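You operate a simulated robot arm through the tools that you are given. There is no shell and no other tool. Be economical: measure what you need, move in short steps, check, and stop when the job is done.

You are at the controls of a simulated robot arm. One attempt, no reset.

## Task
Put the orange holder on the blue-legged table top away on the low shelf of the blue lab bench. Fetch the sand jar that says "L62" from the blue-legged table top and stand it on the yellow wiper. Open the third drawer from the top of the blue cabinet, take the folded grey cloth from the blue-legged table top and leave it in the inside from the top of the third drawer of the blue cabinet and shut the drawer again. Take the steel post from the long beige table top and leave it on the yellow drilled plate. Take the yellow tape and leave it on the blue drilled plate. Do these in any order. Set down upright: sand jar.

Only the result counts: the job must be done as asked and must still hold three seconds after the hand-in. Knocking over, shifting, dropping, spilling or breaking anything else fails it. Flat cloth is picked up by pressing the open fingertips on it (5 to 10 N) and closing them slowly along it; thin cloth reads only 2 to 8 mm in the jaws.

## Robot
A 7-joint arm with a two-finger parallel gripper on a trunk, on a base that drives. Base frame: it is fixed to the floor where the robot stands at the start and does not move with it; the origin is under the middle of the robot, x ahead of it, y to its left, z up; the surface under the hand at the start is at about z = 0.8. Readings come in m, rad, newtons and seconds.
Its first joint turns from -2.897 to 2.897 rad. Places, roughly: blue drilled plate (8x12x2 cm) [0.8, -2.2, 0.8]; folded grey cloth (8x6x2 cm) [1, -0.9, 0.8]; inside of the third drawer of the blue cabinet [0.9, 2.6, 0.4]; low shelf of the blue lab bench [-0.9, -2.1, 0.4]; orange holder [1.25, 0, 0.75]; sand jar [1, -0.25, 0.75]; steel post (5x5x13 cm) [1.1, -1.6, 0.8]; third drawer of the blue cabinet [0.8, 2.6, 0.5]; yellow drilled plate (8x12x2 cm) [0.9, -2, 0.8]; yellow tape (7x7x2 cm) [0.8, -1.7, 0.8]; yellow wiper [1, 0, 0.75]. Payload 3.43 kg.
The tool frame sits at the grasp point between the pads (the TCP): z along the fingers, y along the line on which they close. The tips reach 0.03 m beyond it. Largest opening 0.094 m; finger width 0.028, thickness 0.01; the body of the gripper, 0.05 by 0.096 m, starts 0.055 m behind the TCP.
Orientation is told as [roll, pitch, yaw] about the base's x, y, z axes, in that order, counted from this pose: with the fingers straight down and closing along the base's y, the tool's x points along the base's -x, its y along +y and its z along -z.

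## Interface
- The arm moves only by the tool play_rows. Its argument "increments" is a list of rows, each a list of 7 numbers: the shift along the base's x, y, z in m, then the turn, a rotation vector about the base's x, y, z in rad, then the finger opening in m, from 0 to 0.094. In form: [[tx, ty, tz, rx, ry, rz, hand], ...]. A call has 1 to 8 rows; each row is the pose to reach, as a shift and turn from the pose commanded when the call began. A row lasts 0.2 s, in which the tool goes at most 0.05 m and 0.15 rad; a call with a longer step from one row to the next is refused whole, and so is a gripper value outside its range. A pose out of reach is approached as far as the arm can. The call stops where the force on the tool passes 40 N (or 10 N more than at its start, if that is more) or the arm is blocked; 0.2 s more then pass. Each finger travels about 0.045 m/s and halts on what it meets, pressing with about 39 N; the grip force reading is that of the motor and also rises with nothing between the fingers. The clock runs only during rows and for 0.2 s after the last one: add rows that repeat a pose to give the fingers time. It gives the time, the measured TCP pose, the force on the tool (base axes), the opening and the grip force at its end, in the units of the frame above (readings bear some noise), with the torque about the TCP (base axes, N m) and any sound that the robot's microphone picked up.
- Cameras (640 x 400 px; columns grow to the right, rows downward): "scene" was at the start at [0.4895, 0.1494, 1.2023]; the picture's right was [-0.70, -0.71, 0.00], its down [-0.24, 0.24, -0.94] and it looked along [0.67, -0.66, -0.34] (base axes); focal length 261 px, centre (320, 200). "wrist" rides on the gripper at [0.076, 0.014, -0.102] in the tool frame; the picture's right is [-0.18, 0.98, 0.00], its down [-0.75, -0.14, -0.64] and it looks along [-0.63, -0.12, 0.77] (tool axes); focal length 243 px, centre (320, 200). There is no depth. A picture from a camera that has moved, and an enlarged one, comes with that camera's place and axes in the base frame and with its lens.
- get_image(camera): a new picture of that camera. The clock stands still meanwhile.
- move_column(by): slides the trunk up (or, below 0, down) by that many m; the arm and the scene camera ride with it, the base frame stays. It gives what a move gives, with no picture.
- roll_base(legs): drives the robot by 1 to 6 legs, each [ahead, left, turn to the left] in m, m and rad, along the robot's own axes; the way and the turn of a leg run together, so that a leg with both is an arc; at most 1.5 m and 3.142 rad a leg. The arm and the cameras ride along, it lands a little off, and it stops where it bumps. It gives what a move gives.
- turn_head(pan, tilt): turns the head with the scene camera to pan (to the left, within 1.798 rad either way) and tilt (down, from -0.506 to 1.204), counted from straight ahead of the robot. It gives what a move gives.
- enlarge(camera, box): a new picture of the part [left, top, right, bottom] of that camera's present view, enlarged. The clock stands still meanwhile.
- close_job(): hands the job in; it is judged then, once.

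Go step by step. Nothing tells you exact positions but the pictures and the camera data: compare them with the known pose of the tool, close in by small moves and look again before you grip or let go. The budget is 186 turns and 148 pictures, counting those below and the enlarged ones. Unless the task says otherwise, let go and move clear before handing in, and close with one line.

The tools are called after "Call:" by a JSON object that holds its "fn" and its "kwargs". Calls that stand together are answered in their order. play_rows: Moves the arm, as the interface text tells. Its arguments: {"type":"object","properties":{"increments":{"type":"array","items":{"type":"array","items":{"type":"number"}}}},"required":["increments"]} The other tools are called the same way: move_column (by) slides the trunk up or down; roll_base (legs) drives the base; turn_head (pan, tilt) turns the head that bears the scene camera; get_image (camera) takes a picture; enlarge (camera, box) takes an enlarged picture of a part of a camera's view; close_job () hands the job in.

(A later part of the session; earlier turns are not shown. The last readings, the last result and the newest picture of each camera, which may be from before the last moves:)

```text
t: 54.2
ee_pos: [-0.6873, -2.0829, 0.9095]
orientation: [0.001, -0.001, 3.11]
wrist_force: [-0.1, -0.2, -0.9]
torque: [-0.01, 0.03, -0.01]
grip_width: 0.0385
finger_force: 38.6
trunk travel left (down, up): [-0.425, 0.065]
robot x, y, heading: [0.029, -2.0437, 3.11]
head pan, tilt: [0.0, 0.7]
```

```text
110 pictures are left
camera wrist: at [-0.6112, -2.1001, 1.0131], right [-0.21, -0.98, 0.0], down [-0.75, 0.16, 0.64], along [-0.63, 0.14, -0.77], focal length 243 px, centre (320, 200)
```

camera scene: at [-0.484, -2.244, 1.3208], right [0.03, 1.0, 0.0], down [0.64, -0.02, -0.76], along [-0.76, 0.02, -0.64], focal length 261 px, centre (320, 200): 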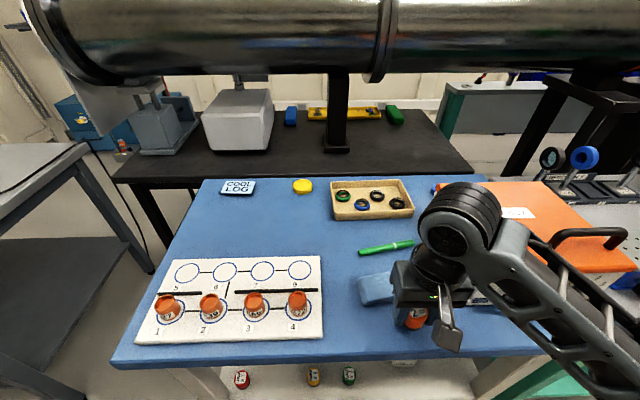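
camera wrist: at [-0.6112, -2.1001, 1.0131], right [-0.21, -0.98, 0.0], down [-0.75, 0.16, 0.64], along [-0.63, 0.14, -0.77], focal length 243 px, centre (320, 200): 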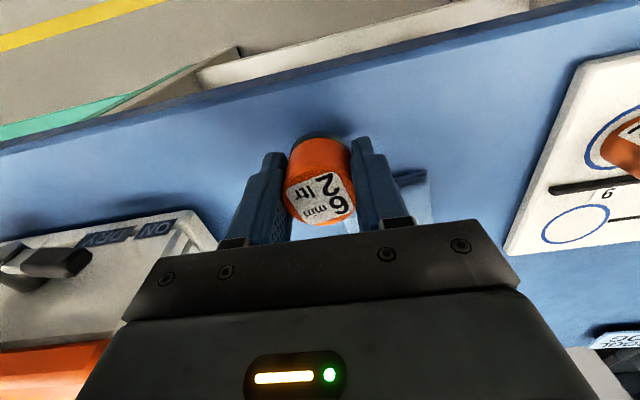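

Clear so far. I lower until the holder touches the bench top.

Call:
{"fn": "play_rows", "kwargs": {"increments": [[0, 0, -0.04, 0, 0, 0, 0.025], [0, 0, -0.06, 0, 0, 0, 0.025], [0, 0, -0.068, 0, 0, 0, 0.025], [0, 0, -0.073, 0, 0, 0, 0.025], [0, 0, -0.076, 0, 0, 0, 0.025], [0, 0, -0.078, 0, 0, 0, 0.025]]}}

Call:
{"fn": "enlarge", "kwargs": {"camera": "scene", "box": [340, 220, 540, 370]}}

```text
t: 54.6
ee_pos: [-0.6884, -2.0841, 0.8887]
orientation: [0.003, -0.008, 3.112]
wrist_force: [8.7, -1.2, 18.1]
torque: [0.39, -0.53, -0.11]
grip_width: 0.0378
finger_force: 39.2
trunk travel left (down, up): [-0.425, 0.065]
robot x, y, heading: [0.0278, -2.0451, 3.106]
head pan, tilt: [0.0, 0.7]
stopped in row 1: the force on the tool passed its limit at 125 N (the readings are from after the stop); the commanded pose is now the measured one
```

```text
2.67 times, centred on (440, 295) of scene
camera zoom: at [-0.4827, -2.2444, 1.3216], right [0.03, 1.0, 0.0], down [0.64, -0.02, -0.77], along [-0.77, 0.02, -0.64], focal length 697 px, centre (0, -53)
```

zoom: 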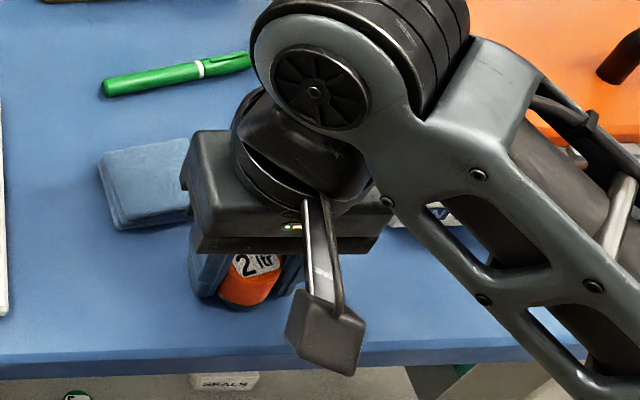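

Bench top is higher than thought (≈0.855); the holder stands on it. I release and rise straight up.

Call:
{"fn": "play_rows", "kwargs": {"increments": [[0, 0, 0.002, 0, 0, 0, 0.05], [0, 0, 0.002, 0, 0, 0, 0.07], [0, 0, 0.002, 0, 0, 0, 0.07], [0, 0, 0.04, 0, 0, 0, 0.07], [0, 0, 0.08, 0, 0, 0, 0.07], [0.04, 0, 0.11, 0, 0, 0, 0.07], [0.08, 0, 0.11, 0, 0, 0, 0.07]]}}

Call:
{"fn": "get_image", "kwargs": {"camera": "wrist"}}

Call:
{"fn": "enlarge", "kwargs": {"camera": "scene", "box": [340, 220, 540, 370]}}

```text
t: 56.2
ee_pos: [-0.6058, -2.0829, 0.9963]
orientation: [0.005, -0.009, 3.111]
wrist_force: [-0.7, -0.6, -0.6]
torque: [0.0, -0.03, -0.04]
grip_width: 0.0701
finger_force: 0.0
trunk travel left (down, up): [-0.425, 0.065]
robot x, y, heading: [0.0256, -2.0468, 3.111]
head pan, tilt: [0.0, 0.7]
```

```text
108 pictures are left
camera wrist: at [-0.5291, -2.0997, 1.0983], right [-0.22, -0.98, 0.01], down [-0.74, 0.17, 0.65], along [-0.63, 0.14, -0.76], focal length 243 px, centre (320, 200)
```

wrist: 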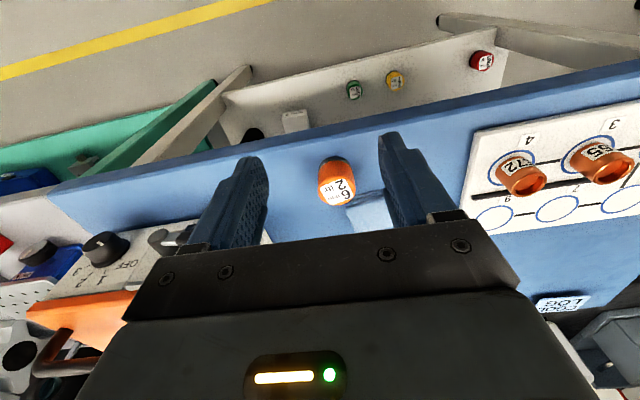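

```text
2.67 times, centred on (440, 295) of scene
camera zoom: at [-0.4842, -2.2445, 1.3206], right [0.03, 1.0, 0.0], down [0.64, -0.02, -0.76], along [-0.76, 0.02, -0.64], focal length 697 px, centre (0, -53)
```

zoom: 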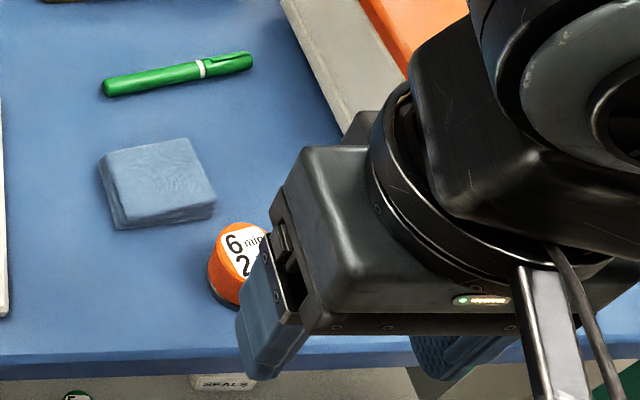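

The holder stands at about (-0.68,-2.08). Now I tilt the tool forward by 60° so it points into the bench.

Call:
{"fn": "play_rows", "kwargs": {"increments": [[0, 0, 0, 0, 0.149, 0, 0.07], [0, 0, 0, 0, 0.298, 0, 0.07], [0, 0, 0, 0, 0.447, 0, 0.07], [0, 0, 0, 0, 0.596, 0, 0.07], [0, 0, 0, 0, 0.745, 0, 0.07], [0, 0, 0, 0, 0.894, 0, 0.07], [0, 0, 0, 0, 1.043, 0, 0.07], [0, 0, 0, 0, 1.043, 0, 0.07]]}}

Call:
{"fn": "get_image", "kwargs": {"camera": "wrist"}}

Call:
{"fn": "get_image", "kwargs": {"camera": "scene"}}

```text
t: 58.0
ee_pos: [-0.6266, -2.0878, 0.9734]
orientation: [0.06, -1.05, 3.079]
wrist_force: [-0.2, 0.7, -0.5]
torque: [0.03, -0.05, -0.01]
grip_width: 0.07
finger_force: 0.0
out of reach, approached as far as the arm can: row 3, 4, 5, 6, 7, 8
trunk travel left (down, up): [-0.425, 0.065]
robot x, y, heading: [0.0277, -2.0418, 3.114]
head pan, tilt: [0.0, 0.7]
```

```text
106 pictures are left
camera wrist: at [-0.4992, -2.1049, 0.958], right [-0.1, -0.98, 0.19], down [0.19, 0.17, 0.97], along [-0.98, 0.13, 0.16], focal length 243 px, centre (320, 200)
```

wrist: 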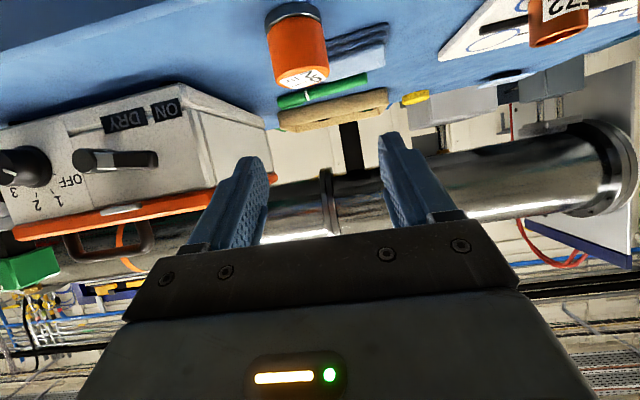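

```text
105 pictures are left
camera scene: at [-0.484, -2.2443, 1.3207], right [0.03, 1.0, 0.0], down [0.64, -0.02, -0.76], along [-0.76, 0.02, -0.64], focal length 261 px, centre (320, 200)
```

scene: 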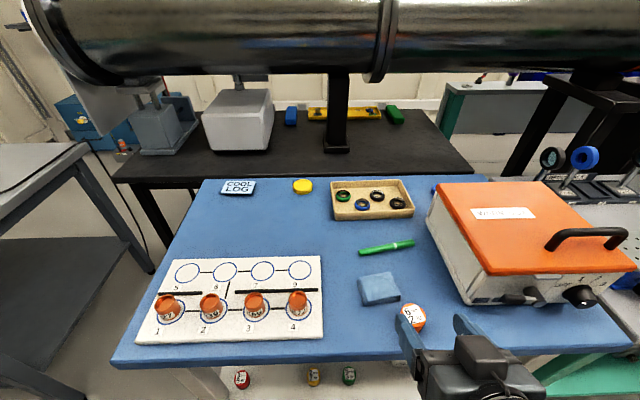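

The tilt works but the reach is cramped; I back the base 12 cm and lower the trunk.

Call:
{"fn": "roll_base", "kwargs": {"legs": [[-0.12, 0, 0]]}}

Call:
{"fn": "move_column", "kwargs": {"by": -0.1}}

Call:
{"fn": "get_image", "kwargs": {"camera": "wrist"}}

Call:
{"fn": "get_image", "kwargs": {"camera": "scene"}}

```text
t: 59.2
ee_pos: [-0.5095, -2.0898, 0.9717]
orientation: [0.057, -1.05, 3.077]
wrist_force: [-0.3, -1.1, 0.1]
torque: [-0.03, 0.01, 0.02]
grip_width: 0.0701
finger_force: 0.0
trunk travel left (down, up): [-0.425, 0.065]
robot x, y, heading: [0.1465, -2.0501, 3.104]
head pan, tilt: [0.0, 0.7]
```

```text
t: 60.5
ee_pos: [-0.5087, -2.092, 0.8733]
orientation: [0.057, -1.051, 3.077]
wrist_force: [0.6, 0.6, 0.5]
torque: [-0.01, 0.0, 0.01]
grip_width: 0.0699
finger_force: 0.0
trunk travel left (down, up): [-0.325, 0.165]
robot x, y, heading: [0.1499, -2.0472, 3.111]
head pan, tilt: [0.0, 0.7]
```

```text
104 pictures are left
camera wrist: at [-0.3809, -2.108, 0.8582], right [-0.1, -0.98, 0.19], down [0.19, 0.17, 0.97], along [-0.98, 0.14, 0.16], focal length 243 px, centre (320, 200)
```

wrist: 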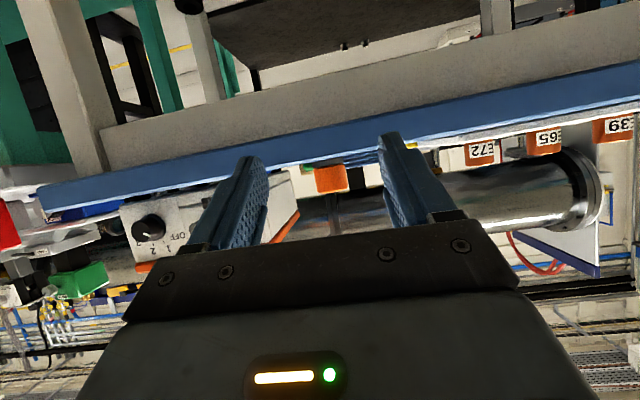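

```text
103 pictures are left
camera scene: at [-0.3657, -2.2474, 1.2207], right [0.03, 1.0, 0.0], down [0.64, -0.02, -0.76], along [-0.76, 0.02, -0.64], focal length 261 px, centre (320, 200)
```

scene: 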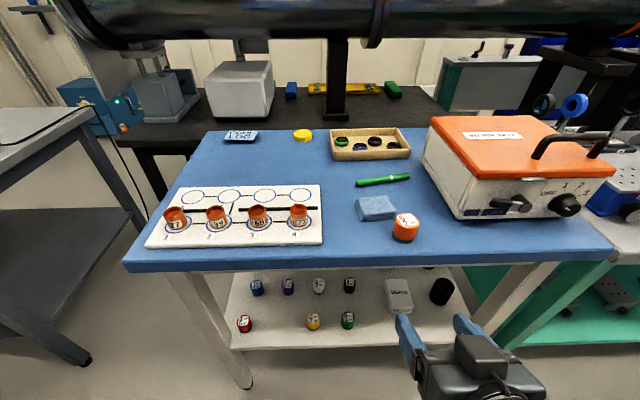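

Good view: the shelf's front row has a free gap between the red and yellow vials, at ≈(-0.74,-2.365). First I approach the holder at (-0.68,-2.083).

Call:
{"fn": "play_rows", "kwargs": {"increments": [[0, 0.009, 0.024, 0, 0, 0, 0.07], [-0.045, 0.009, 0.024, 0, 0, 0, 0.07], [-0.09, 0.009, 0.024, 0, 0, 0, 0.07], [-0.12, 0.009, 0.024, 0, 0, 0, 0.07]]}}

Call:
{"fn": "enlarge", "kwargs": {"camera": "scene", "box": [330, 170, 530, 320]}}

Call:
{"fn": "get_image", "kwargs": {"camera": "wrist"}}

```text
t: 61.5
ee_pos: [-0.629, -2.0826, 0.8979]
orientation: [0.059, -1.052, 3.076]
wrist_force: [-0.3, 0.1, -0.3]
torque: [0.02, -0.03, 0.01]
grip_width: 0.07
finger_force: 0.1
out of reach, approached as far as the arm can: row 1
trunk travel left (down, up): [-0.325, 0.165]
robot x, y, heading: [0.1462, -2.0459, 3.11]
head pan, tilt: [0.0, 0.7]
```

```text
2.67 times, centred on (430, 245) of scene
camera zoom: at [-0.3655, -2.2472, 1.2208], right [0.03, 1.0, 0.0], down [0.64, -0.02, -0.77], along [-0.76, 0.03, -0.64], focal length 697 px, centre (27, 80)
```

zoom: 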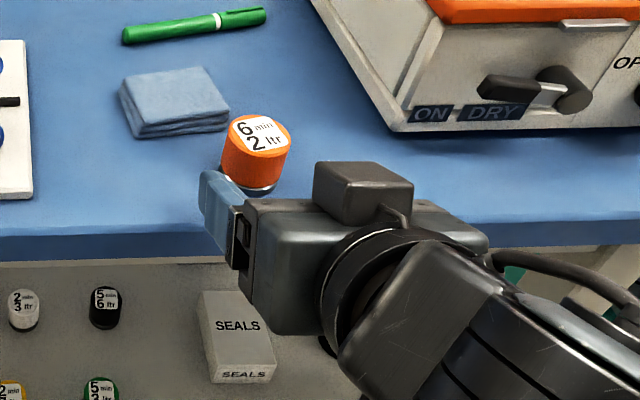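

```text
101 pictures are left
camera wrist: at [-0.5028, -2.0997, 0.8833], right [-0.1, -0.98, 0.19], down [0.19, 0.17, 0.97], along [-0.98, 0.14, 0.16], focal length 243 px, centre (320, 200)
```

wrist: 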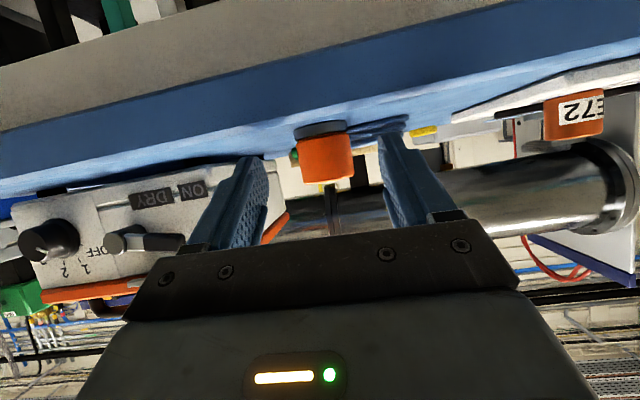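

The holder is centred between the fingers. I go 5 cm forward and close.

Call:
{"fn": "play_rows", "kwargs": {"increments": [[-0.025, 0, -0.002, 0, 0, 0, 0.07], [-0.049, 0, -0.003, 0, 0, 0, 0.07], [-0.049, 0, -0.003, 0, 0, 0, 0.05], [-0.049, 0, -0.003, 0, 0, 0, 0.025], [-0.049, 0, -0.003, 0, 0, 0, 0.025], [-0.049, 0, -0.003, 0, 0, 0, 0.025]]}}

Call:
{"fn": "enlarge", "kwargs": {"camera": "scene", "box": [330, 170, 530, 320]}}

```text
t: 63.0
ee_pos: [-0.6787, -2.0809, 0.8956]
orientation: [0.059, -1.052, 3.078]
wrist_force: [-1.1, 0.2, 12.5]
torque: [0.21, 0.16, 0.04]
grip_width: 0.0381
finger_force: 38.8
trunk travel left (down, up): [-0.325, 0.165]
robot x, y, heading: [0.1445, -2.0454, 3.108]
head pan, tilt: [0.0, 0.7]
```

```text
2.67 times, centred on (430, 245) of scene
camera zoom: at [-0.3654, -2.2475, 1.221], right [0.03, 1.0, 0.0], down [0.64, -0.02, -0.77], along [-0.76, 0.02, -0.64], focal length 697 px, centre (27, 80)
```

zoom: 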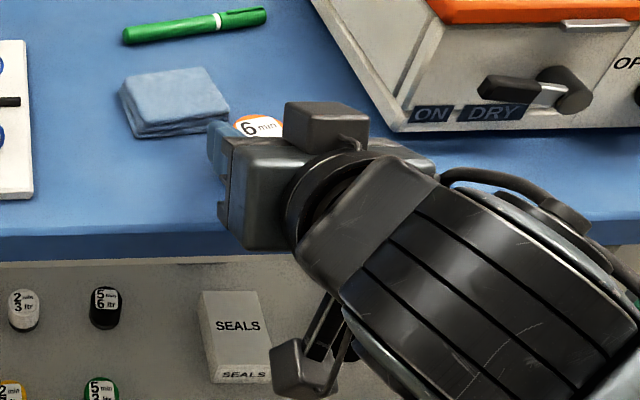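

Holder gripped. I lift it, retract in front of the bench, shift the base left by 0.28 m and lower the trunk.

Call:
{"fn": "play_rows", "kwargs": {"increments": [[0, 0, 0.03, 0, 0, 0, 0.025], [0.04, 0, 0.03, 0, 0, 0, 0.025], [0.08, 0, 0.03, 0, 0, 0, 0.025], [0.12, 0, 0.03, 0, 0, 0, 0.025], [0.15, 0, 0.03, 0, 0, 0, 0.025]]}}

Call:
{"fn": "roll_base", "kwargs": {"legs": [[0, 0.28, 0]]}}

Call:
{"fn": "move_column", "kwargs": {"by": -0.28}}

Call:
{"fn": "get_image", "kwargs": {"camera": "scene"}}

Call:
{"fn": "get_image", "kwargs": {"camera": "wrist"}}

```text
t: 64.2
ee_pos: [-0.548, -2.0813, 0.9065]
orientation: [0.058, -1.051, 3.075]
wrist_force: [0.7, -0.2, -0.1]
torque: [-0.01, -0.02, 0.0]
grip_width: 0.038
finger_force: 39.3
out of reach, approached as far as the arm can: row 4, 5
trunk travel left (down, up): [-0.325, 0.165]
robot x, y, heading: [0.1481, -2.0496, 3.106]
head pan, tilt: [0.0, 0.7]
```

```text
t: 66.1
ee_pos: [-0.558, -2.3618, 0.908]
orientation: [0.058, -1.047, 3.074]
wrist_force: [-0.7, -0.5, -0.4]
torque: [-0.02, -0.02, -0.01]
grip_width: 0.0382
finger_force: 39.6
trunk travel left (down, up): [-0.325, 0.165]
robot x, y, heading: [0.1391, -2.3324, 3.107]
head pan, tilt: [0.0, 0.7]
```

```text
t: 69.0
ee_pos: [-0.5588, -2.3633, 0.6272]
orientation: [0.058, -1.051, 3.076]
wrist_force: [-0.3, 0.3, -1.6]
torque: [0.0, -0.02, -0.03]
grip_width: 0.0377
finger_force: 39.4
trunk travel left (down, up): [-0.045, 0.445]
robot x, y, heading: [0.1397, -2.331, 3.102]
head pan, tilt: [0.0, 0.7]
```

```text
99 pictures are left
camera scene: at [-0.3758, -2.5293, 0.9407], right [0.04, 1.0, 0.0], down [0.64, -0.02, -0.76], along [-0.76, 0.03, -0.64], focal length 261 px, centre (320, 200)
```

scene: 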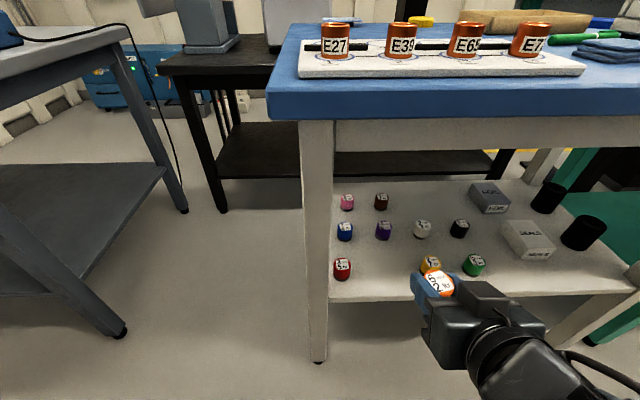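

```text
98 pictures are left
camera wrist: at [-0.4314, -2.3805, 0.6122], right [-0.11, -0.98, 0.19], down [0.19, 0.17, 0.97], along [-0.98, 0.14, 0.16], focal length 243 px, centre (320, 200)
```

wrist: 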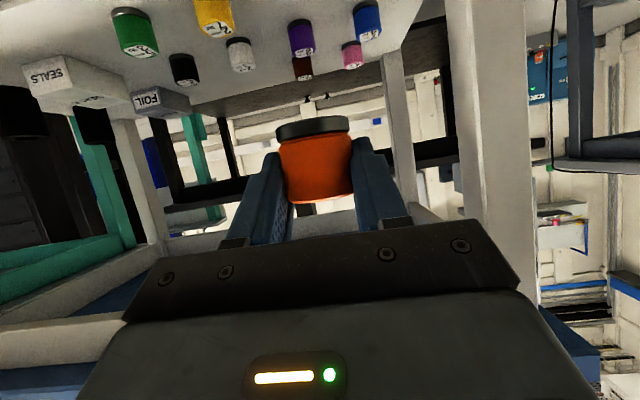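

The gap between red (-2.462) and yellow (-2.241) is centred at y≈-2.352. I lower to just above shelf height in front of it.

Call:
{"fn": "play_rows", "kwargs": {"increments": [[0, 0.005, -0.045, 0, 0, 0, 0.025], [0, 0.01, -0.09, 0, 0, 0, 0.025], [0, 0.01, -0.13, 0, 0, 0, 0.025], [0, 0.01, -0.15, 0, 0, 0, 0.025], [-0.04, 0.01, -0.15, 0, 0, 0, 0.025], [-0.08, 0.01, -0.15, 0, 0, 0, 0.025]]}}

Call:
{"fn": "get_image", "kwargs": {"camera": "scene"}}

Call:
{"fn": "get_image", "kwargs": {"camera": "wrist"}}

```text
t: 70.3
ee_pos: [-0.6376, -2.3532, 0.4779]
orientation: [0.059, -1.051, 3.074]
wrist_force: [-0.2, 0.3, -0.4]
torque: [0.01, -0.02, -0.03]
grip_width: 0.0378
finger_force: 39.0
trunk travel left (down, up): [-0.045, 0.445]
robot x, y, heading: [0.1364, -2.329, 3.104]
head pan, tilt: [0.0, 0.7]
```

```text
97 pictures are left
camera scene: at [-0.3757, -2.5291, 0.9407], right [0.04, 1.0, 0.0], down [0.64, -0.02, -0.76], along [-0.76, 0.03, -0.64], focal length 261 px, centre (320, 200)
```

scene: 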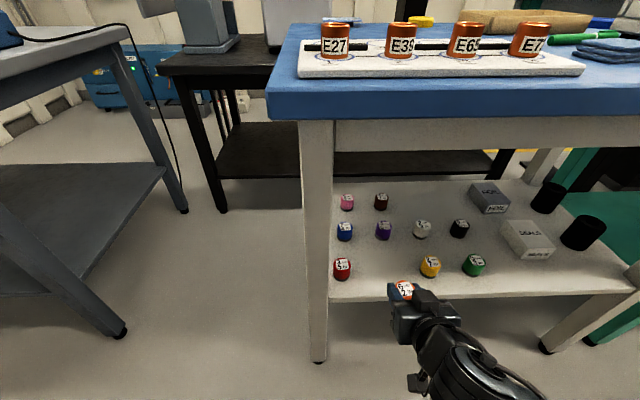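

```text
96 pictures are left
camera wrist: at [-0.5105, -2.3707, 0.4625], right [-0.11, -0.98, 0.19], down [0.19, 0.17, 0.97], along [-0.98, 0.14, 0.16], focal length 243 px, centre (320, 200)
```

wrist: 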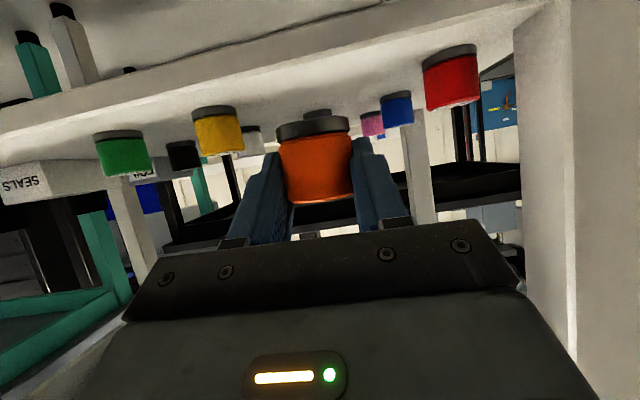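

Shelf surface ≈0.395 and the gap is clear. I move in 10 cm, then lower gently.

Call:
{"fn": "play_rows", "kwargs": {"increments": [[-0.035, 0, 0, 0, 0, 0, 0.025], [-0.07, 0, 0, 0, 0, 0, 0.025], [-0.1, 0, 0, 0, 0, 0, 0.025], [-0.1, 0, -0.02, 0, 0, 0, 0.025], [-0.1, 0, -0.032, 0, 0, 0, 0.025], [-0.1, 0, -0.032, 0, 0, 0, 0.025]]}}

Call:
{"fn": "enlarge", "kwargs": {"camera": "scene", "box": [310, 210, 510, 360]}}

Call:
{"fn": "get_image", "kwargs": {"camera": "wrist"}}

```text
t: 71.8
ee_pos: [-0.7391, -2.3548, 0.4445]
orientation: [0.057, -1.051, 3.074]
wrist_force: [-0.6, -0.7, -0.8]
torque: [-0.02, 0.01, 0.0]
grip_width: 0.0381
finger_force: 39.5
trunk travel left (down, up): [-0.045, 0.445]
robot x, y, heading: [0.137, -2.3343, 3.107]
head pan, tilt: [0.0, 0.7]
```

```text
2.67 times, centred on (410, 285) of scene
camera zoom: at [-0.3758, -2.5293, 0.9407], right [0.04, 1.0, 0.0], down [0.64, -0.02, -0.76], along [-0.76, 0.03, -0.64], focal length 697 px, centre (80, -27)
```

zoom: 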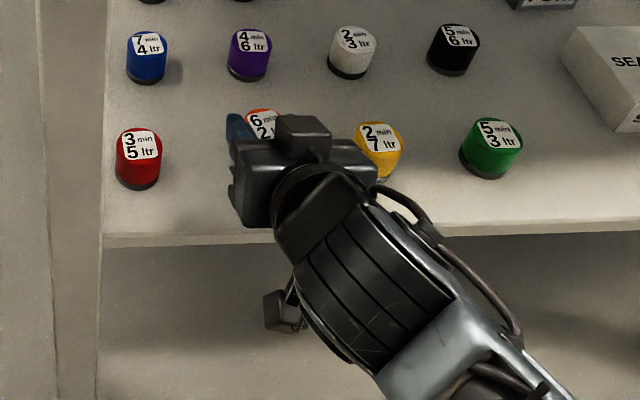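

```text
94 pictures are left
camera wrist: at [-0.6119, -2.371, 0.4297], right [-0.11, -0.98, 0.19], down [0.19, 0.17, 0.97], along [-0.98, 0.14, 0.16], focal length 243 px, centre (320, 200)
```

wrist: 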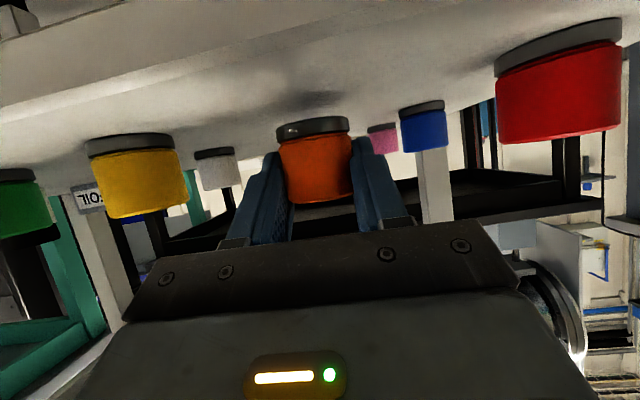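

Nicely aligned with the row. I lower in small steps until contact.

Call:
{"fn": "play_rows", "kwargs": {"increments": [[0, 0, -0.004, 0, 0, 0, 0.025], [0, 0, -0.007, 0, 0, 0, 0.025], [0, 0, -0.009, 0, 0, 0, 0.025], [0, 0, -0.011, 0, 0, 0, 0.025]]}}

Call:
{"fn": "get_image", "kwargs": {"camera": "wrist"}}

```text
t: 72.8
ee_pos: [-0.7381, -2.3545, 0.4347]
orientation: [0.056, -1.052, 3.076]
wrist_force: [0.8, -1.0, -0.3]
torque: [0.02, 0.02, -0.02]
grip_width: 0.0378
finger_force: 38.8
trunk travel left (down, up): [-0.045, 0.445]
robot x, y, heading: [0.1406, -2.3295, 3.102]
head pan, tilt: [0.0, 0.7]
```

```text
93 pictures are left
camera wrist: at [-0.6115, -2.3704, 0.4196], right [-0.11, -0.98, 0.19], down [0.19, 0.17, 0.97], along [-0.98, 0.14, 0.16], focal length 243 px, centre (320, 200)
```

wrist: 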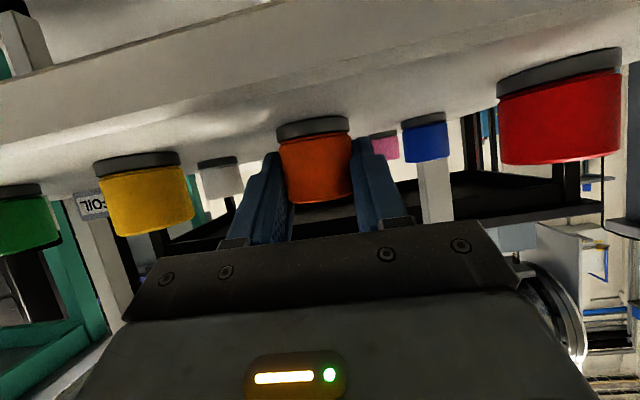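

Call:
{"fn": "play_rows", "kwargs": {"increments": [[0, 0, -0.002, 0, 0, 0, 0.025], [0, 0, -0.004, 0, 0, 0, 0.025], [0, 0, -0.006, 0, 0, 0, 0.025], [0, 0, -0.006, 0, 0, 0, 0.025]]}}

```text
t: 74.0
ee_pos: [-0.7388, -2.3543, 0.4349]
orientation: [0.06, -1.063, 3.076]
wrist_force: [-0.8, -0.9, 11.8]
torque: [0.16, 0.02, 0.02]
grip_width: 0.0379
finger_force: 38.8
trunk travel left (down, up): [-0.045, 0.445]
robot x, y, heading: [0.1361, -2.3306, 3.105]
head pan, tilt: [0.0, 0.7]
stopped in row 4: the force on the tool passed its limit at 40 N (the readings are from after the stop); the commanded pose is now the measured one
```

Contact made. I open moderately and back straight out.

Call:
{"fn": "play_rows", "kwargs": {"increments": [[0, 0, 0.001, 0, 0, 0, 0.045], [0, 0, 0.001, 0, 0, 0, 0.06], [0, 0, 0.001, 0, 0, 0, 0.06], [0.03, 0, 0.004, 0, 0, 0, 0.06], [0.07, 0, 0.006, 0, 0, 0, 0.06], [0.115, 0, 0.008, 0, 0, 0, 0.06], [0.16, 0, 0.02, 0, 0, 0, 0.06]]}}

Call:
{"fn": "get_image", "kwargs": {"camera": "scene"}}

```text
t: 75.5
ee_pos: [-0.5786, -2.3516, 0.4525]
orientation: [0.061, -1.057, 3.073]
wrist_force: [0.1, 0.7, -0.6]
torque: [0.02, 0.02, -0.01]
grip_width: 0.0599
finger_force: 0.1
trunk travel left (down, up): [-0.045, 0.445]
robot x, y, heading: [0.1417, -2.3291, 3.108]
head pan, tilt: [0.0, 0.7]
```

```text
92 pictures are left
camera scene: at [-0.3758, -2.5295, 0.9406], right [0.03, 1.0, 0.0], down [0.64, -0.02, -0.76], along [-0.76, 0.03, -0.64], focal length 261 px, centre (320, 200)
```

scene: 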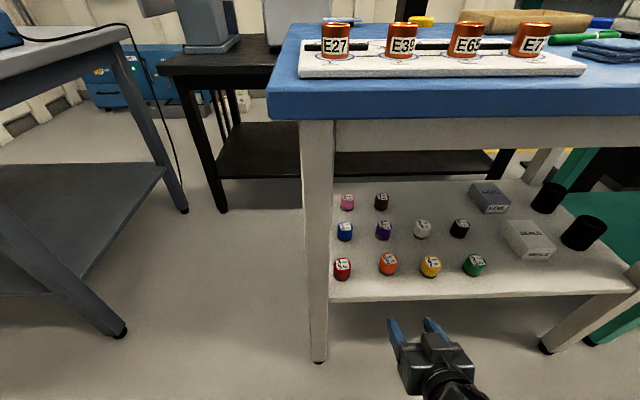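

The holder stands in the free slot on the shelf. I back away, raise the trunk and set the tool vertical again.

Call:
{"fn": "play_rows", "kwargs": {"increments": [[0.04, 0, 0.02, 0, 0, 0, 0.06], [0.06, 0, 0.03, 0, 0, 0, 0.06]]}}

Call:
{"fn": "move_column", "kwargs": {"by": 0.4}}

Call:
{"fn": "play_rows", "kwargs": {"increments": [[0, 0, 0.03, 0, -0.149, 0, 0.06], [0, 0, 0.06, 0, -0.298, 0, 0.06], [0, 0, 0.09, 0, -0.447, 0, 0.06], [0, 0, 0.12, 0, -0.596, 0, 0.06], [0, 0, 0.15, 0, -0.745, 0, 0.06], [0, 0, 0.18, 0, -0.894, 0, 0.06], [0, 0, 0.21, 0, -1.043, 0, 0.06]]}}

```text
t: 76.2
ee_pos: [-0.5316, -2.3518, 0.4795]
orientation: [0.062, -1.061, 3.074]
wrist_force: [0.6, -0.5, 0.4]
torque: [0.0, -0.01, -0.03]
grip_width: 0.0601
finger_force: 0.0
out of reach, approached as far as the arm can: row 2
trunk travel left (down, up): [-0.045, 0.445]
robot x, y, heading: [0.1374, -2.3272, 3.104]
head pan, tilt: [0.0, 0.7]
```

```text
t: 80.0
ee_pos: [-0.5312, -2.3513, 0.8792]
orientation: [0.061, -1.061, 3.074]
wrist_force: [-0.6, 0.4, -0.4]
torque: [0.03, -0.02, 0.0]
grip_width: 0.0602
finger_force: 0.1
trunk travel left (down, up): [-0.445, 0.045]
robot x, y, heading: [0.1399, -2.3316, 3.106]
head pan, tilt: [0.0, 0.7]
```

```text
t: 81.6
ee_pos: [-0.5313, -2.3516, 1.0902]
orientation: [0.003, -0.015, 3.109]
wrist_force: [-0.1, 1.0, -0.4]
torque: [0.0, 0.0, -0.01]
grip_width: 0.0603
finger_force: 0.0
trunk travel left (down, up): [-0.445, 0.045]
robot x, y, heading: [0.138, -2.3298, 3.11]
head pan, tilt: [0.0, 0.7]
```

Turning around to face the long beige table.

Call:
{"fn": "roll_base", "kwargs": {"legs": [[0.1, 0, 0], [0, 0, 3.14]]}}

Call:
{"fn": "turn_head", "kwargs": {"pan": 0.35, "tilt": 0.6}}

Call:
{"fn": "get_image", "kwargs": {"camera": "scene"}}

```text
t: 89.9
ee_pos: [0.7061, -2.3575, 1.0901]
orientation: [0.003, -0.019, -0.105]
wrist_force: [-0.1, 0.8, 0.1]
torque: [0.04, -0.01, 0.01]
grip_width: 0.0599
finger_force: 0.0
trunk travel left (down, up): [-0.445, 0.045]
robot x, y, heading: [0.039, -2.3279, -0.109]
head pan, tilt: [0.0, 0.7]
```

```text
t: 90.7
ee_pos: [0.7067, -2.3572, 1.0907]
orientation: [0.001, -0.017, -0.103]
wrist_force: [0.5, 0.2, 0.2]
torque: [0.04, 0.03, -0.01]
grip_width: 0.0603
finger_force: 0.0
trunk travel left (down, up): [-0.445, 0.045]
robot x, y, heading: [0.0331, -2.3267, -0.104]
head pan, tilt: [0.351, 0.6]
```

```text
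91 pictures are left
camera scene: at [0.5657, -2.1388, 1.3493], right [0.24, -0.97, 0.0], down [-0.55, -0.14, -0.82], along [0.8, 0.2, -0.57], focal length 261 px, centre (320, 200)
```

scene: 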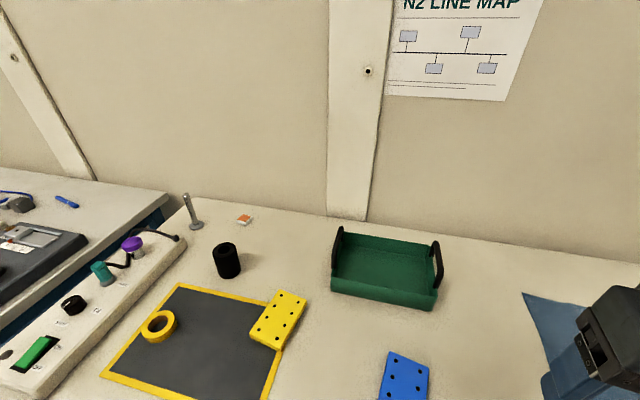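

I see the post (1.09,-1.59), tape (0.78,-1.74), yellow plate (0.85,-1.98) and blue plate (0.80,-2.23). I straighten and approach.

Call:
{"fn": "roll_base", "kwargs": {"legs": [[0, 0, 0.105], [0.17, 0.47, 0]]}}

Call:
{"fn": "get_image", "kwargs": {"camera": "scene"}}

Call:
{"fn": "get_image", "kwargs": {"camera": "wrist"}}

```text
t: 94.2
ee_pos: [0.873, -1.8046, 1.091]
orientation: [0.002, -0.017, 0.011]
wrist_force: [-0.5, 0.1, -0.6]
torque: [0.03, 0.0, -0.04]
grip_width: 0.0603
finger_force: 0.0
trunk travel left (down, up): [-0.445, 0.045]
robot x, y, heading: [0.2028, -1.853, 0.008]
head pan, tilt: [0.351, 0.6]
```

```text
90 pictures are left
camera scene: at [0.7085, -1.6054, 1.3493], right [0.35, -0.94, 0.0], down [-0.53, -0.2, -0.83], along [0.77, 0.29, -0.56], focal length 261 px, centre (320, 200)
```

scene: 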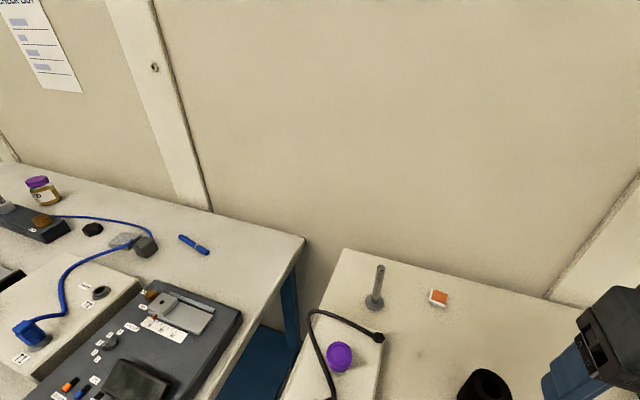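

```text
89 pictures are left
camera wrist: at [0.7953, -1.7932, 1.1916], right [0.17, 0.98, 0.01], down [0.74, -0.13, 0.65], along [0.65, -0.11, -0.76], focal length 243 px, centre (320, 200)
```

wrist: 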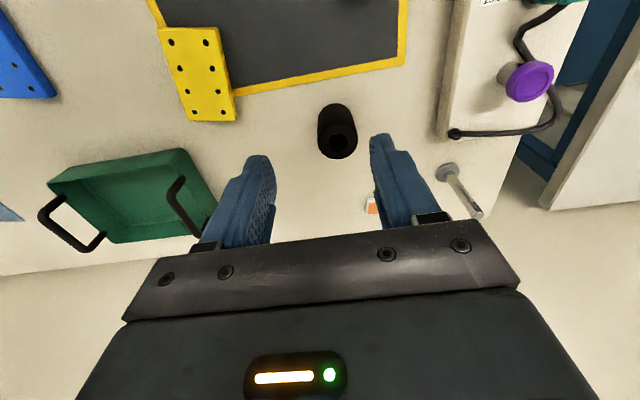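

Post stands at ≈(1.096,-1.600), top ≈0.925. I move above it with fingers open.

Call:
{"fn": "play_rows", "kwargs": {"increments": [[0.032, 0.029, 0, 0, 0, 0, 0.06], [0.064, 0.058, 0, 0, 0, 0, 0.06], [0.096, 0.087, 0, 0, 0, 0, 0.06], [0.128, 0.116, 0, 0, 0, 0, 0.06], [0.16, 0.145, 0, 0, 0, 0, 0.06], [0.192, 0.174, -0.02, 0, 0, 0, 0.06], [0.222, 0.204, -0.05, 0, 0, 0, 0.06], [0.222, 0.204, -0.08, 0, 0, 0, 0.06]]}}

Call:
{"fn": "get_image", "kwargs": {"camera": "wrist"}}

Call:
{"fn": "get_image", "kwargs": {"camera": "scene"}}

```text
refused: row 7 steps farther than a row can; nothing moved
```

```text
88 pictures are left
camera wrist: at [0.7953, -1.7932, 1.1916], right [0.17, 0.98, 0.01], down [0.74, -0.13, 0.65], along [0.65, -0.11, -0.76], focal length 243 px, centre (320, 200)
```

wrist: 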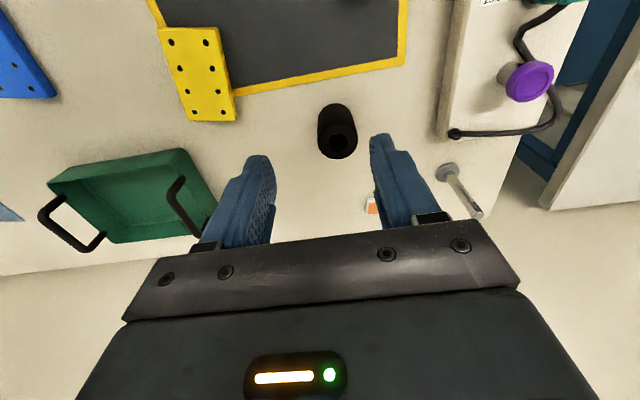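

```text
87 pictures are left
camera scene: at [0.7085, -1.6054, 1.3493], right [0.35, -0.94, 0.0], down [-0.53, -0.2, -0.83], along [0.77, 0.29, -0.56], focal length 261 px, centre (320, 200)
```

scene: 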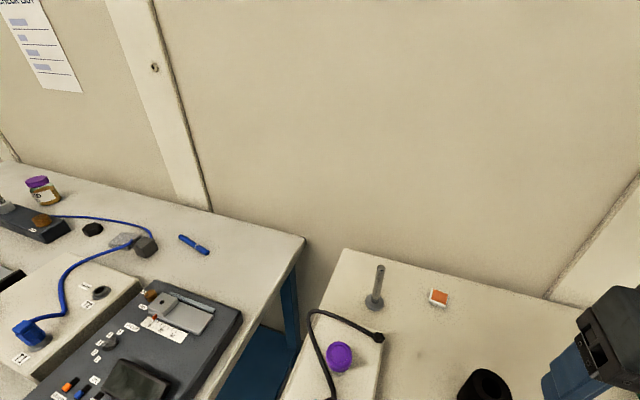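

A row was too long; I resend with shorter steps.

Call:
{"fn": "play_rows", "kwargs": {"increments": [[0.032, 0.029, 0, 0, 0, 0, 0.06], [0.064, 0.058, 0, 0, 0, 0, 0.06], [0.096, 0.087, 0, 0, 0, 0, 0.06], [0.128, 0.116, 0, 0, 0, 0, 0.06], [0.16, 0.145, 0, 0, 0, 0, 0.06], [0.192, 0.174, -0.01, 0, 0, 0, 0.06], [0.222, 0.204, -0.03, 0, 0, 0, 0.06], [0.222, 0.204, -0.07, 0, 0, 0, 0.06]]}}

Call:
{"fn": "get_image", "kwargs": {"camera": "wrist"}}

Call:
{"fn": "get_image", "kwargs": {"camera": "scene"}}

```text
t: 96.0
ee_pos: [1.099, -1.6029, 1.0207]
orientation: [0.0, -0.018, 0.013]
wrist_force: [0.3, -0.8, 0.1]
torque: [-0.03, 0.0, -0.01]
grip_width: 0.0598
finger_force: 0.0
trunk travel left (down, up): [-0.445, 0.045]
robot x, y, heading: [0.2043, -1.8556, 0.009]
head pan, tilt: [0.351, 0.6]
```

```text
86 pictures are left
camera wrist: at [1.0214, -1.5908, 1.1227], right [0.17, 0.99, 0.0], down [0.74, -0.13, 0.65], along [0.65, -0.11, -0.76], focal length 243 px, centre (320, 200)
```

wrist: 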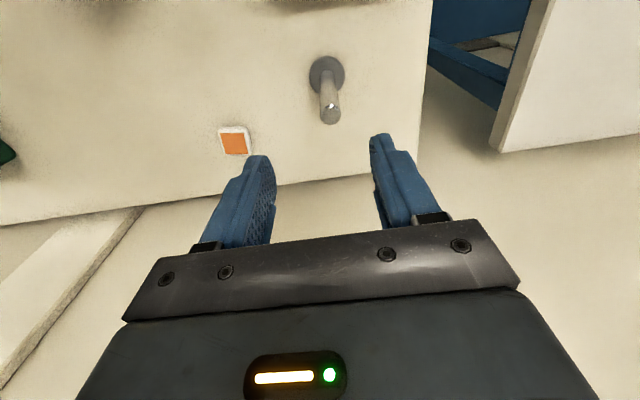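

```text
85 pictures are left
camera scene: at [0.7084, -1.6053, 1.3495], right [0.35, -0.94, 0.0], down [-0.53, -0.2, -0.83], along [0.77, 0.29, -0.56], focal length 261 px, centre (320, 200)
```

scene: 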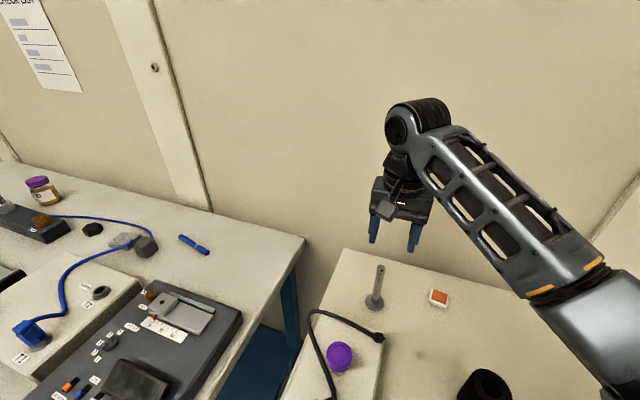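

Post axis is (1.102,-1.596), top 0.929. I descend and grip the rod near its top.

Call:
{"fn": "play_rows", "kwargs": {"increments": [[0.003, 0.006, -0.04, 0, 0, 0, 0.06], [0.003, 0.006, -0.08, 0, 0, 0, 0.06], [0.003, 0.006, -0.122, 0, 0, 0, 0.06], [0.003, 0.006, -0.122, 0, 0, 0, 0.04], [0.003, 0.006, -0.122, 0, 0, 0, 0.02], [0.003, 0.006, -0.122, 0, 0, 0, 0.0], [0.003, 0.006, -0.122, 0, 0, 0, 0.0], [0.003, 0.006, -0.122, 0, 0, 0, 0.0]]}}

Call:
{"fn": "enlarge", "kwargs": {"camera": "scene", "box": [300, 190, 500, 340]}}

```text
t: 97.8
ee_pos: [1.1005, -1.5969, 0.8983]
orientation: [0.001, -0.017, 0.011]
wrist_force: [0.2, 1.4, -0.8]
torque: [-0.02, -0.02, 0.04]
grip_width: 0.0179
finger_force: 38.8
trunk travel left (down, up): [-0.445, 0.045]
robot x, y, heading: [0.2106, -1.8548, 0.01]
head pan, tilt: [0.351, 0.6]
```

```text
2.67 times, centred on (400, 265) of scene
camera zoom: at [0.7086, -1.6053, 1.3493], right [0.35, -0.94, 0.0], down [-0.53, -0.2, -0.82], along [0.77, 0.29, -0.57], focal length 697 px, centre (107, 27)
```

zoom: 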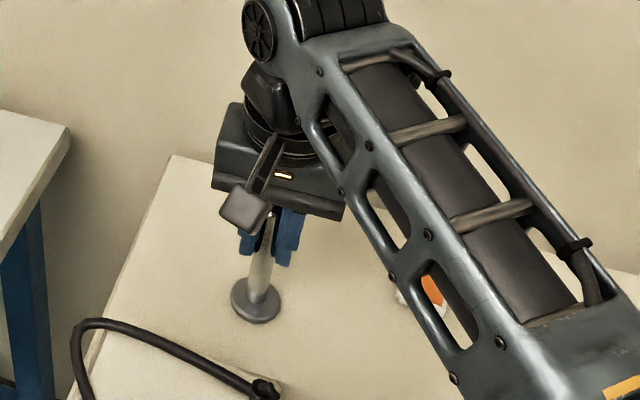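

Rod gripped at 18 mm. I lift and carry it towards the yellow plate.

Call:
{"fn": "play_rows", "kwargs": {"increments": [[0, 0, 0.04, 0, 0, 0, 0.0], [0, 0, 0.08, 0, 0, 0, 0.0], [0, 0, 0.12, 0, 0, 0, 0.0], [-0.024, -0.038, 0.13, 0, 0, 0, 0.0], [-0.048, -0.076, 0.13, 0, 0, 0, 0.0], [-0.072, -0.114, 0.13, 0, 0, 0, 0.0], [-0.096, -0.152, 0.13, 0, 0, 0, 0.0], [-0.12, -0.19, 0.13, 0, 0, 0, 0.0]]}}

Call:
{"fn": "play_rows", "kwargs": {"increments": [[-0.026, -0.038, 0, 0, 0, 0, 0.0], [-0.052, -0.076, 0, 0, 0, 0, 0.0], [-0.078, -0.114, 0, 0, 0, 0, 0.0], [-0.104, -0.152, 0, 0, 0, 0, 0.0], [-0.13, -0.19, 0, 0, 0, 0, 0.0]]}}

Call:
{"fn": "turn_head", "kwargs": {"pan": -0.3, "tilt": 0.85}}

Call:
{"fn": "get_image", "kwargs": {"camera": "wrist"}}

Call:
{"fn": "get_image", "kwargs": {"camera": "scene"}}

```text
t: 99.6
ee_pos: [0.9792, -1.7871, 1.0296]
orientation: [0.002, -0.016, 0.015]
wrist_force: [0.5, -0.3, -1.8]
torque: [-0.02, 0.0, 0.0]
grip_width: 0.0176
finger_force: 38.6
trunk travel left (down, up): [-0.445, 0.045]
robot x, y, heading: [0.2039, -1.8551, 0.013]
head pan, tilt: [0.351, 0.6]
```

```text
t: 100.8
ee_pos: [0.8482, -1.9752, 1.0317]
orientation: [0.003, -0.017, 0.012]
wrist_force: [0.3, 0.0, -1.4]
torque: [-0.02, 0.01, -0.04]
grip_width: 0.0176
finger_force: 39.0
trunk travel left (down, up): [-0.445, 0.045]
robot x, y, heading: [0.2036, -1.8532, 0.011]
head pan, tilt: [0.351, 0.6]
```

```text
t: 101.9
ee_pos: [0.8482, -1.9749, 1.0321]
orientation: [0.002, -0.017, 0.013]
wrist_force: [0.0, 0.4, -2.3]
torque: [0.01, -0.02, 0.01]
grip_width: 0.0175
finger_force: 38.8
trunk travel left (down, up): [-0.445, 0.045]
robot x, y, heading: [0.2064, -1.855, 0.008]
head pan, tilt: [-0.3, 0.85]
```

```text
83 pictures are left
camera wrist: at [0.7709, -1.9618, 1.133], right [0.17, 0.98, 0.01], down [0.74, -0.13, 0.65], along [0.65, -0.11, -0.76], focal length 243 px, centre (320, 200)
```

wrist: 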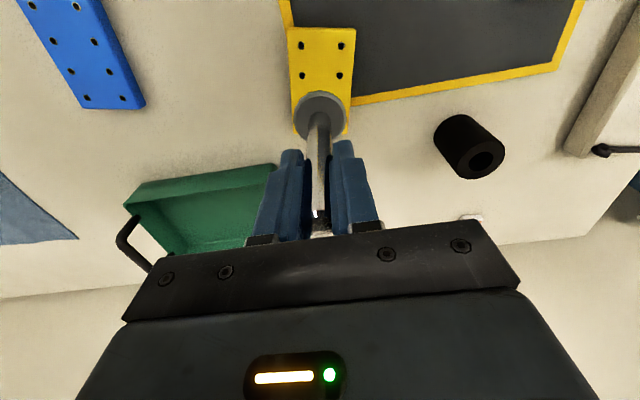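

```text
82 pictures are left
camera scene: at [0.7007, -1.6589, 1.3285], right [-0.29, -0.96, 0.0], down [-0.72, 0.21, -0.66], along [0.63, -0.19, -0.75], focal length 261 px, centre (320, 200)
```

scene: 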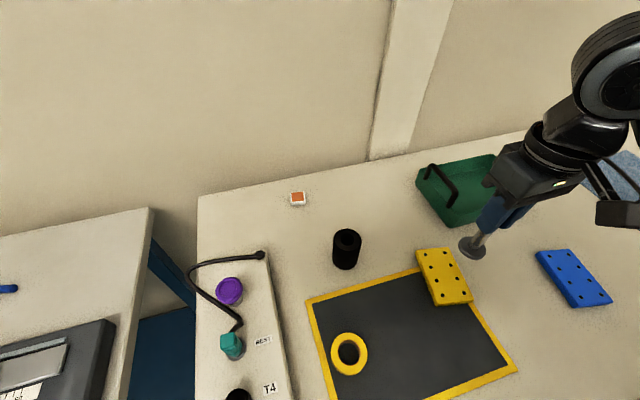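

Plate centre ≈(0.858,-1.974). I adjust and lower to just above it.

Call:
{"fn": "play_rows", "kwargs": {"increments": [[0.009, 0.001, 0, 0, 0, 0, 0], [0.009, 0.001, -0.04, 0, 0, 0, 0], [0.009, 0.001, -0.08, 0, 0, 0, 0], [0.009, 0.001, -0.1, 0, 0, 0, 0]]}}

Call:
{"fn": "enlarge", "kwargs": {"camera": "scene", "box": [380, 190, 580, 340]}}

Call:
{"fn": "get_image", "kwargs": {"camera": "wrist"}}

```text
t: 102.9
ee_pos: [0.8562, -1.9728, 0.9272]
orientation: [0.003, -0.018, 0.011]
wrist_force: [0.0, 0.0, -1.6]
torque: [0.02, -0.03, 0.0]
grip_width: 0.0175
finger_force: 39.3
trunk travel left (down, up): [-0.445, 0.045]
robot x, y, heading: [0.2055, -1.8555, 0.007]
head pan, tilt: [-0.3, 0.85]
```

```text
2.67 times, centred on (480, 265) of scene
camera zoom: at [0.7007, -1.659, 1.3285], right [-0.29, -0.96, 0.0], down [-0.72, 0.22, -0.66], along [0.63, -0.19, -0.75], focal length 697 px, centre (-107, 27)
```

zoom: 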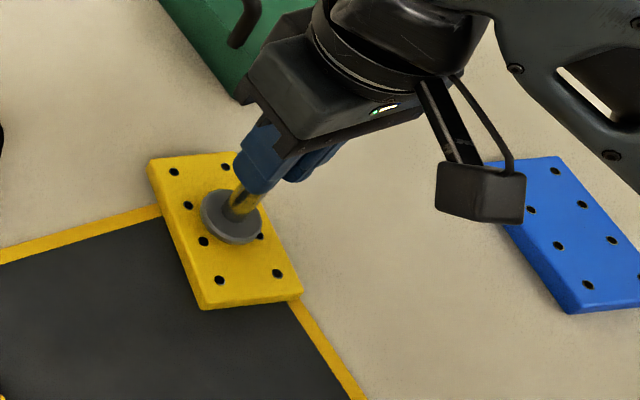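

```text
80 pictures are left
camera wrist: at [0.7789, -1.9609, 1.0296], right [0.17, 0.98, 0.01], down [0.74, -0.13, 0.65], along [0.65, -0.11, -0.76], focal length 243 px, centre (320, 200)
```

wrist: 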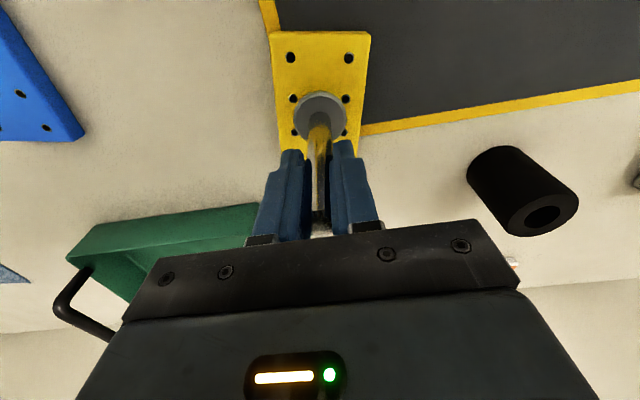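

Well centred. I lower in small steps to contact.

Call:
{"fn": "play_rows", "kwargs": {"increments": [[0, 0, -0.003, 0, 0, 0, 0], [0, 0, -0.006, 0, 0, 0, 0], [0, 0, -0.008, 0, 0, 0, 0], [0, 0, -0.01, 0, 0, 0, 0], [0, 0, -0.012, 0, 0, 0, 0]]}}

Call:
{"fn": "enlarge", "kwargs": {"camera": "scene", "box": [380, 190, 580, 340]}}

```text
t: 104.1
ee_pos: [0.8567, -1.9744, 0.9178]
orientation: [0.005, -0.021, 0.012]
wrist_force: [3.3, 3.9, 29.6]
torque: [0.17, -0.12, 0.0]
grip_width: 0.0181
finger_force: 39.1
trunk travel left (down, up): [-0.445, 0.045]
robot x, y, heading: [0.2069, -1.855, 0.011]
head pan, tilt: [-0.3, 0.85]
```

```text
2.67 times, centred on (480, 265) of scene
camera zoom: at [0.7001, -1.6587, 1.3291], right [-0.29, -0.96, 0.0], down [-0.72, 0.22, -0.66], along [0.63, -0.19, -0.75], focal length 697 px, centre (-107, 27)
```

zoom: 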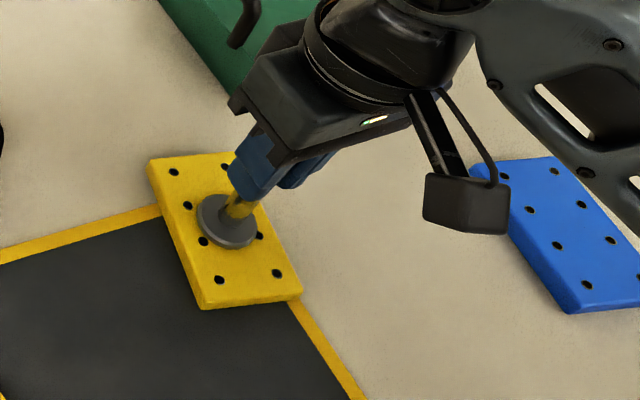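

In contact. I relax a little, open and rise.

Call:
{"fn": "play_rows", "kwargs": {"increments": [[0, 0, 0.003, 0, 0, 0, 0.02], [0, 0, 0.003, 0, 0, 0, 0.04], [0, 0, 0.003, 0, 0, 0, 0.05], [0, 0, 0.003, 0, 0, 0, 0.05], [0, 0, 0.05, 0, 0, 0, 0.05], [0, 0, 0.1, 0, 0, 0, 0.05], [0, 0, 0.14, 0, 0, 0, 0.05]]}}

Call:
{"fn": "get_image", "kwargs": {"camera": "scene"}}

```text
t: 105.7
ee_pos: [0.8572, -1.9747, 1.0572]
orientation: [0.003, -0.016, 0.011]
wrist_force: [0.3, 0.6, -0.1]
torque: [0.03, 0.01, 0.03]
grip_width: 0.0498
finger_force: 0.0
trunk travel left (down, up): [-0.445, 0.045]
robot x, y, heading: [0.2033, -1.8573, 0.008]
head pan, tilt: [-0.3, 0.85]
```

```text
78 pictures are left
camera scene: at [0.7007, -1.6588, 1.3283], right [-0.29, -0.96, 0.0], down [-0.72, 0.22, -0.66], along [0.63, -0.19, -0.75], focal length 261 px, centre (320, 200)
```

scene: 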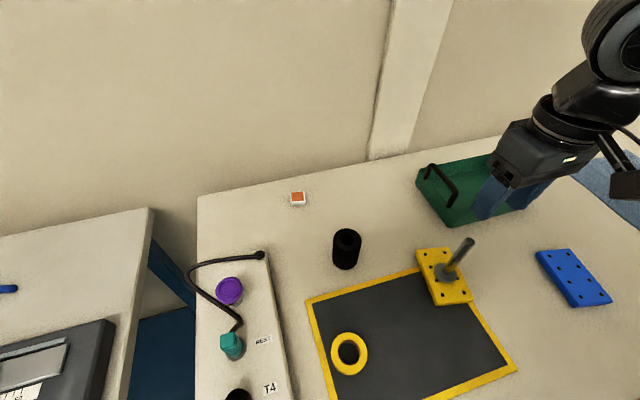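

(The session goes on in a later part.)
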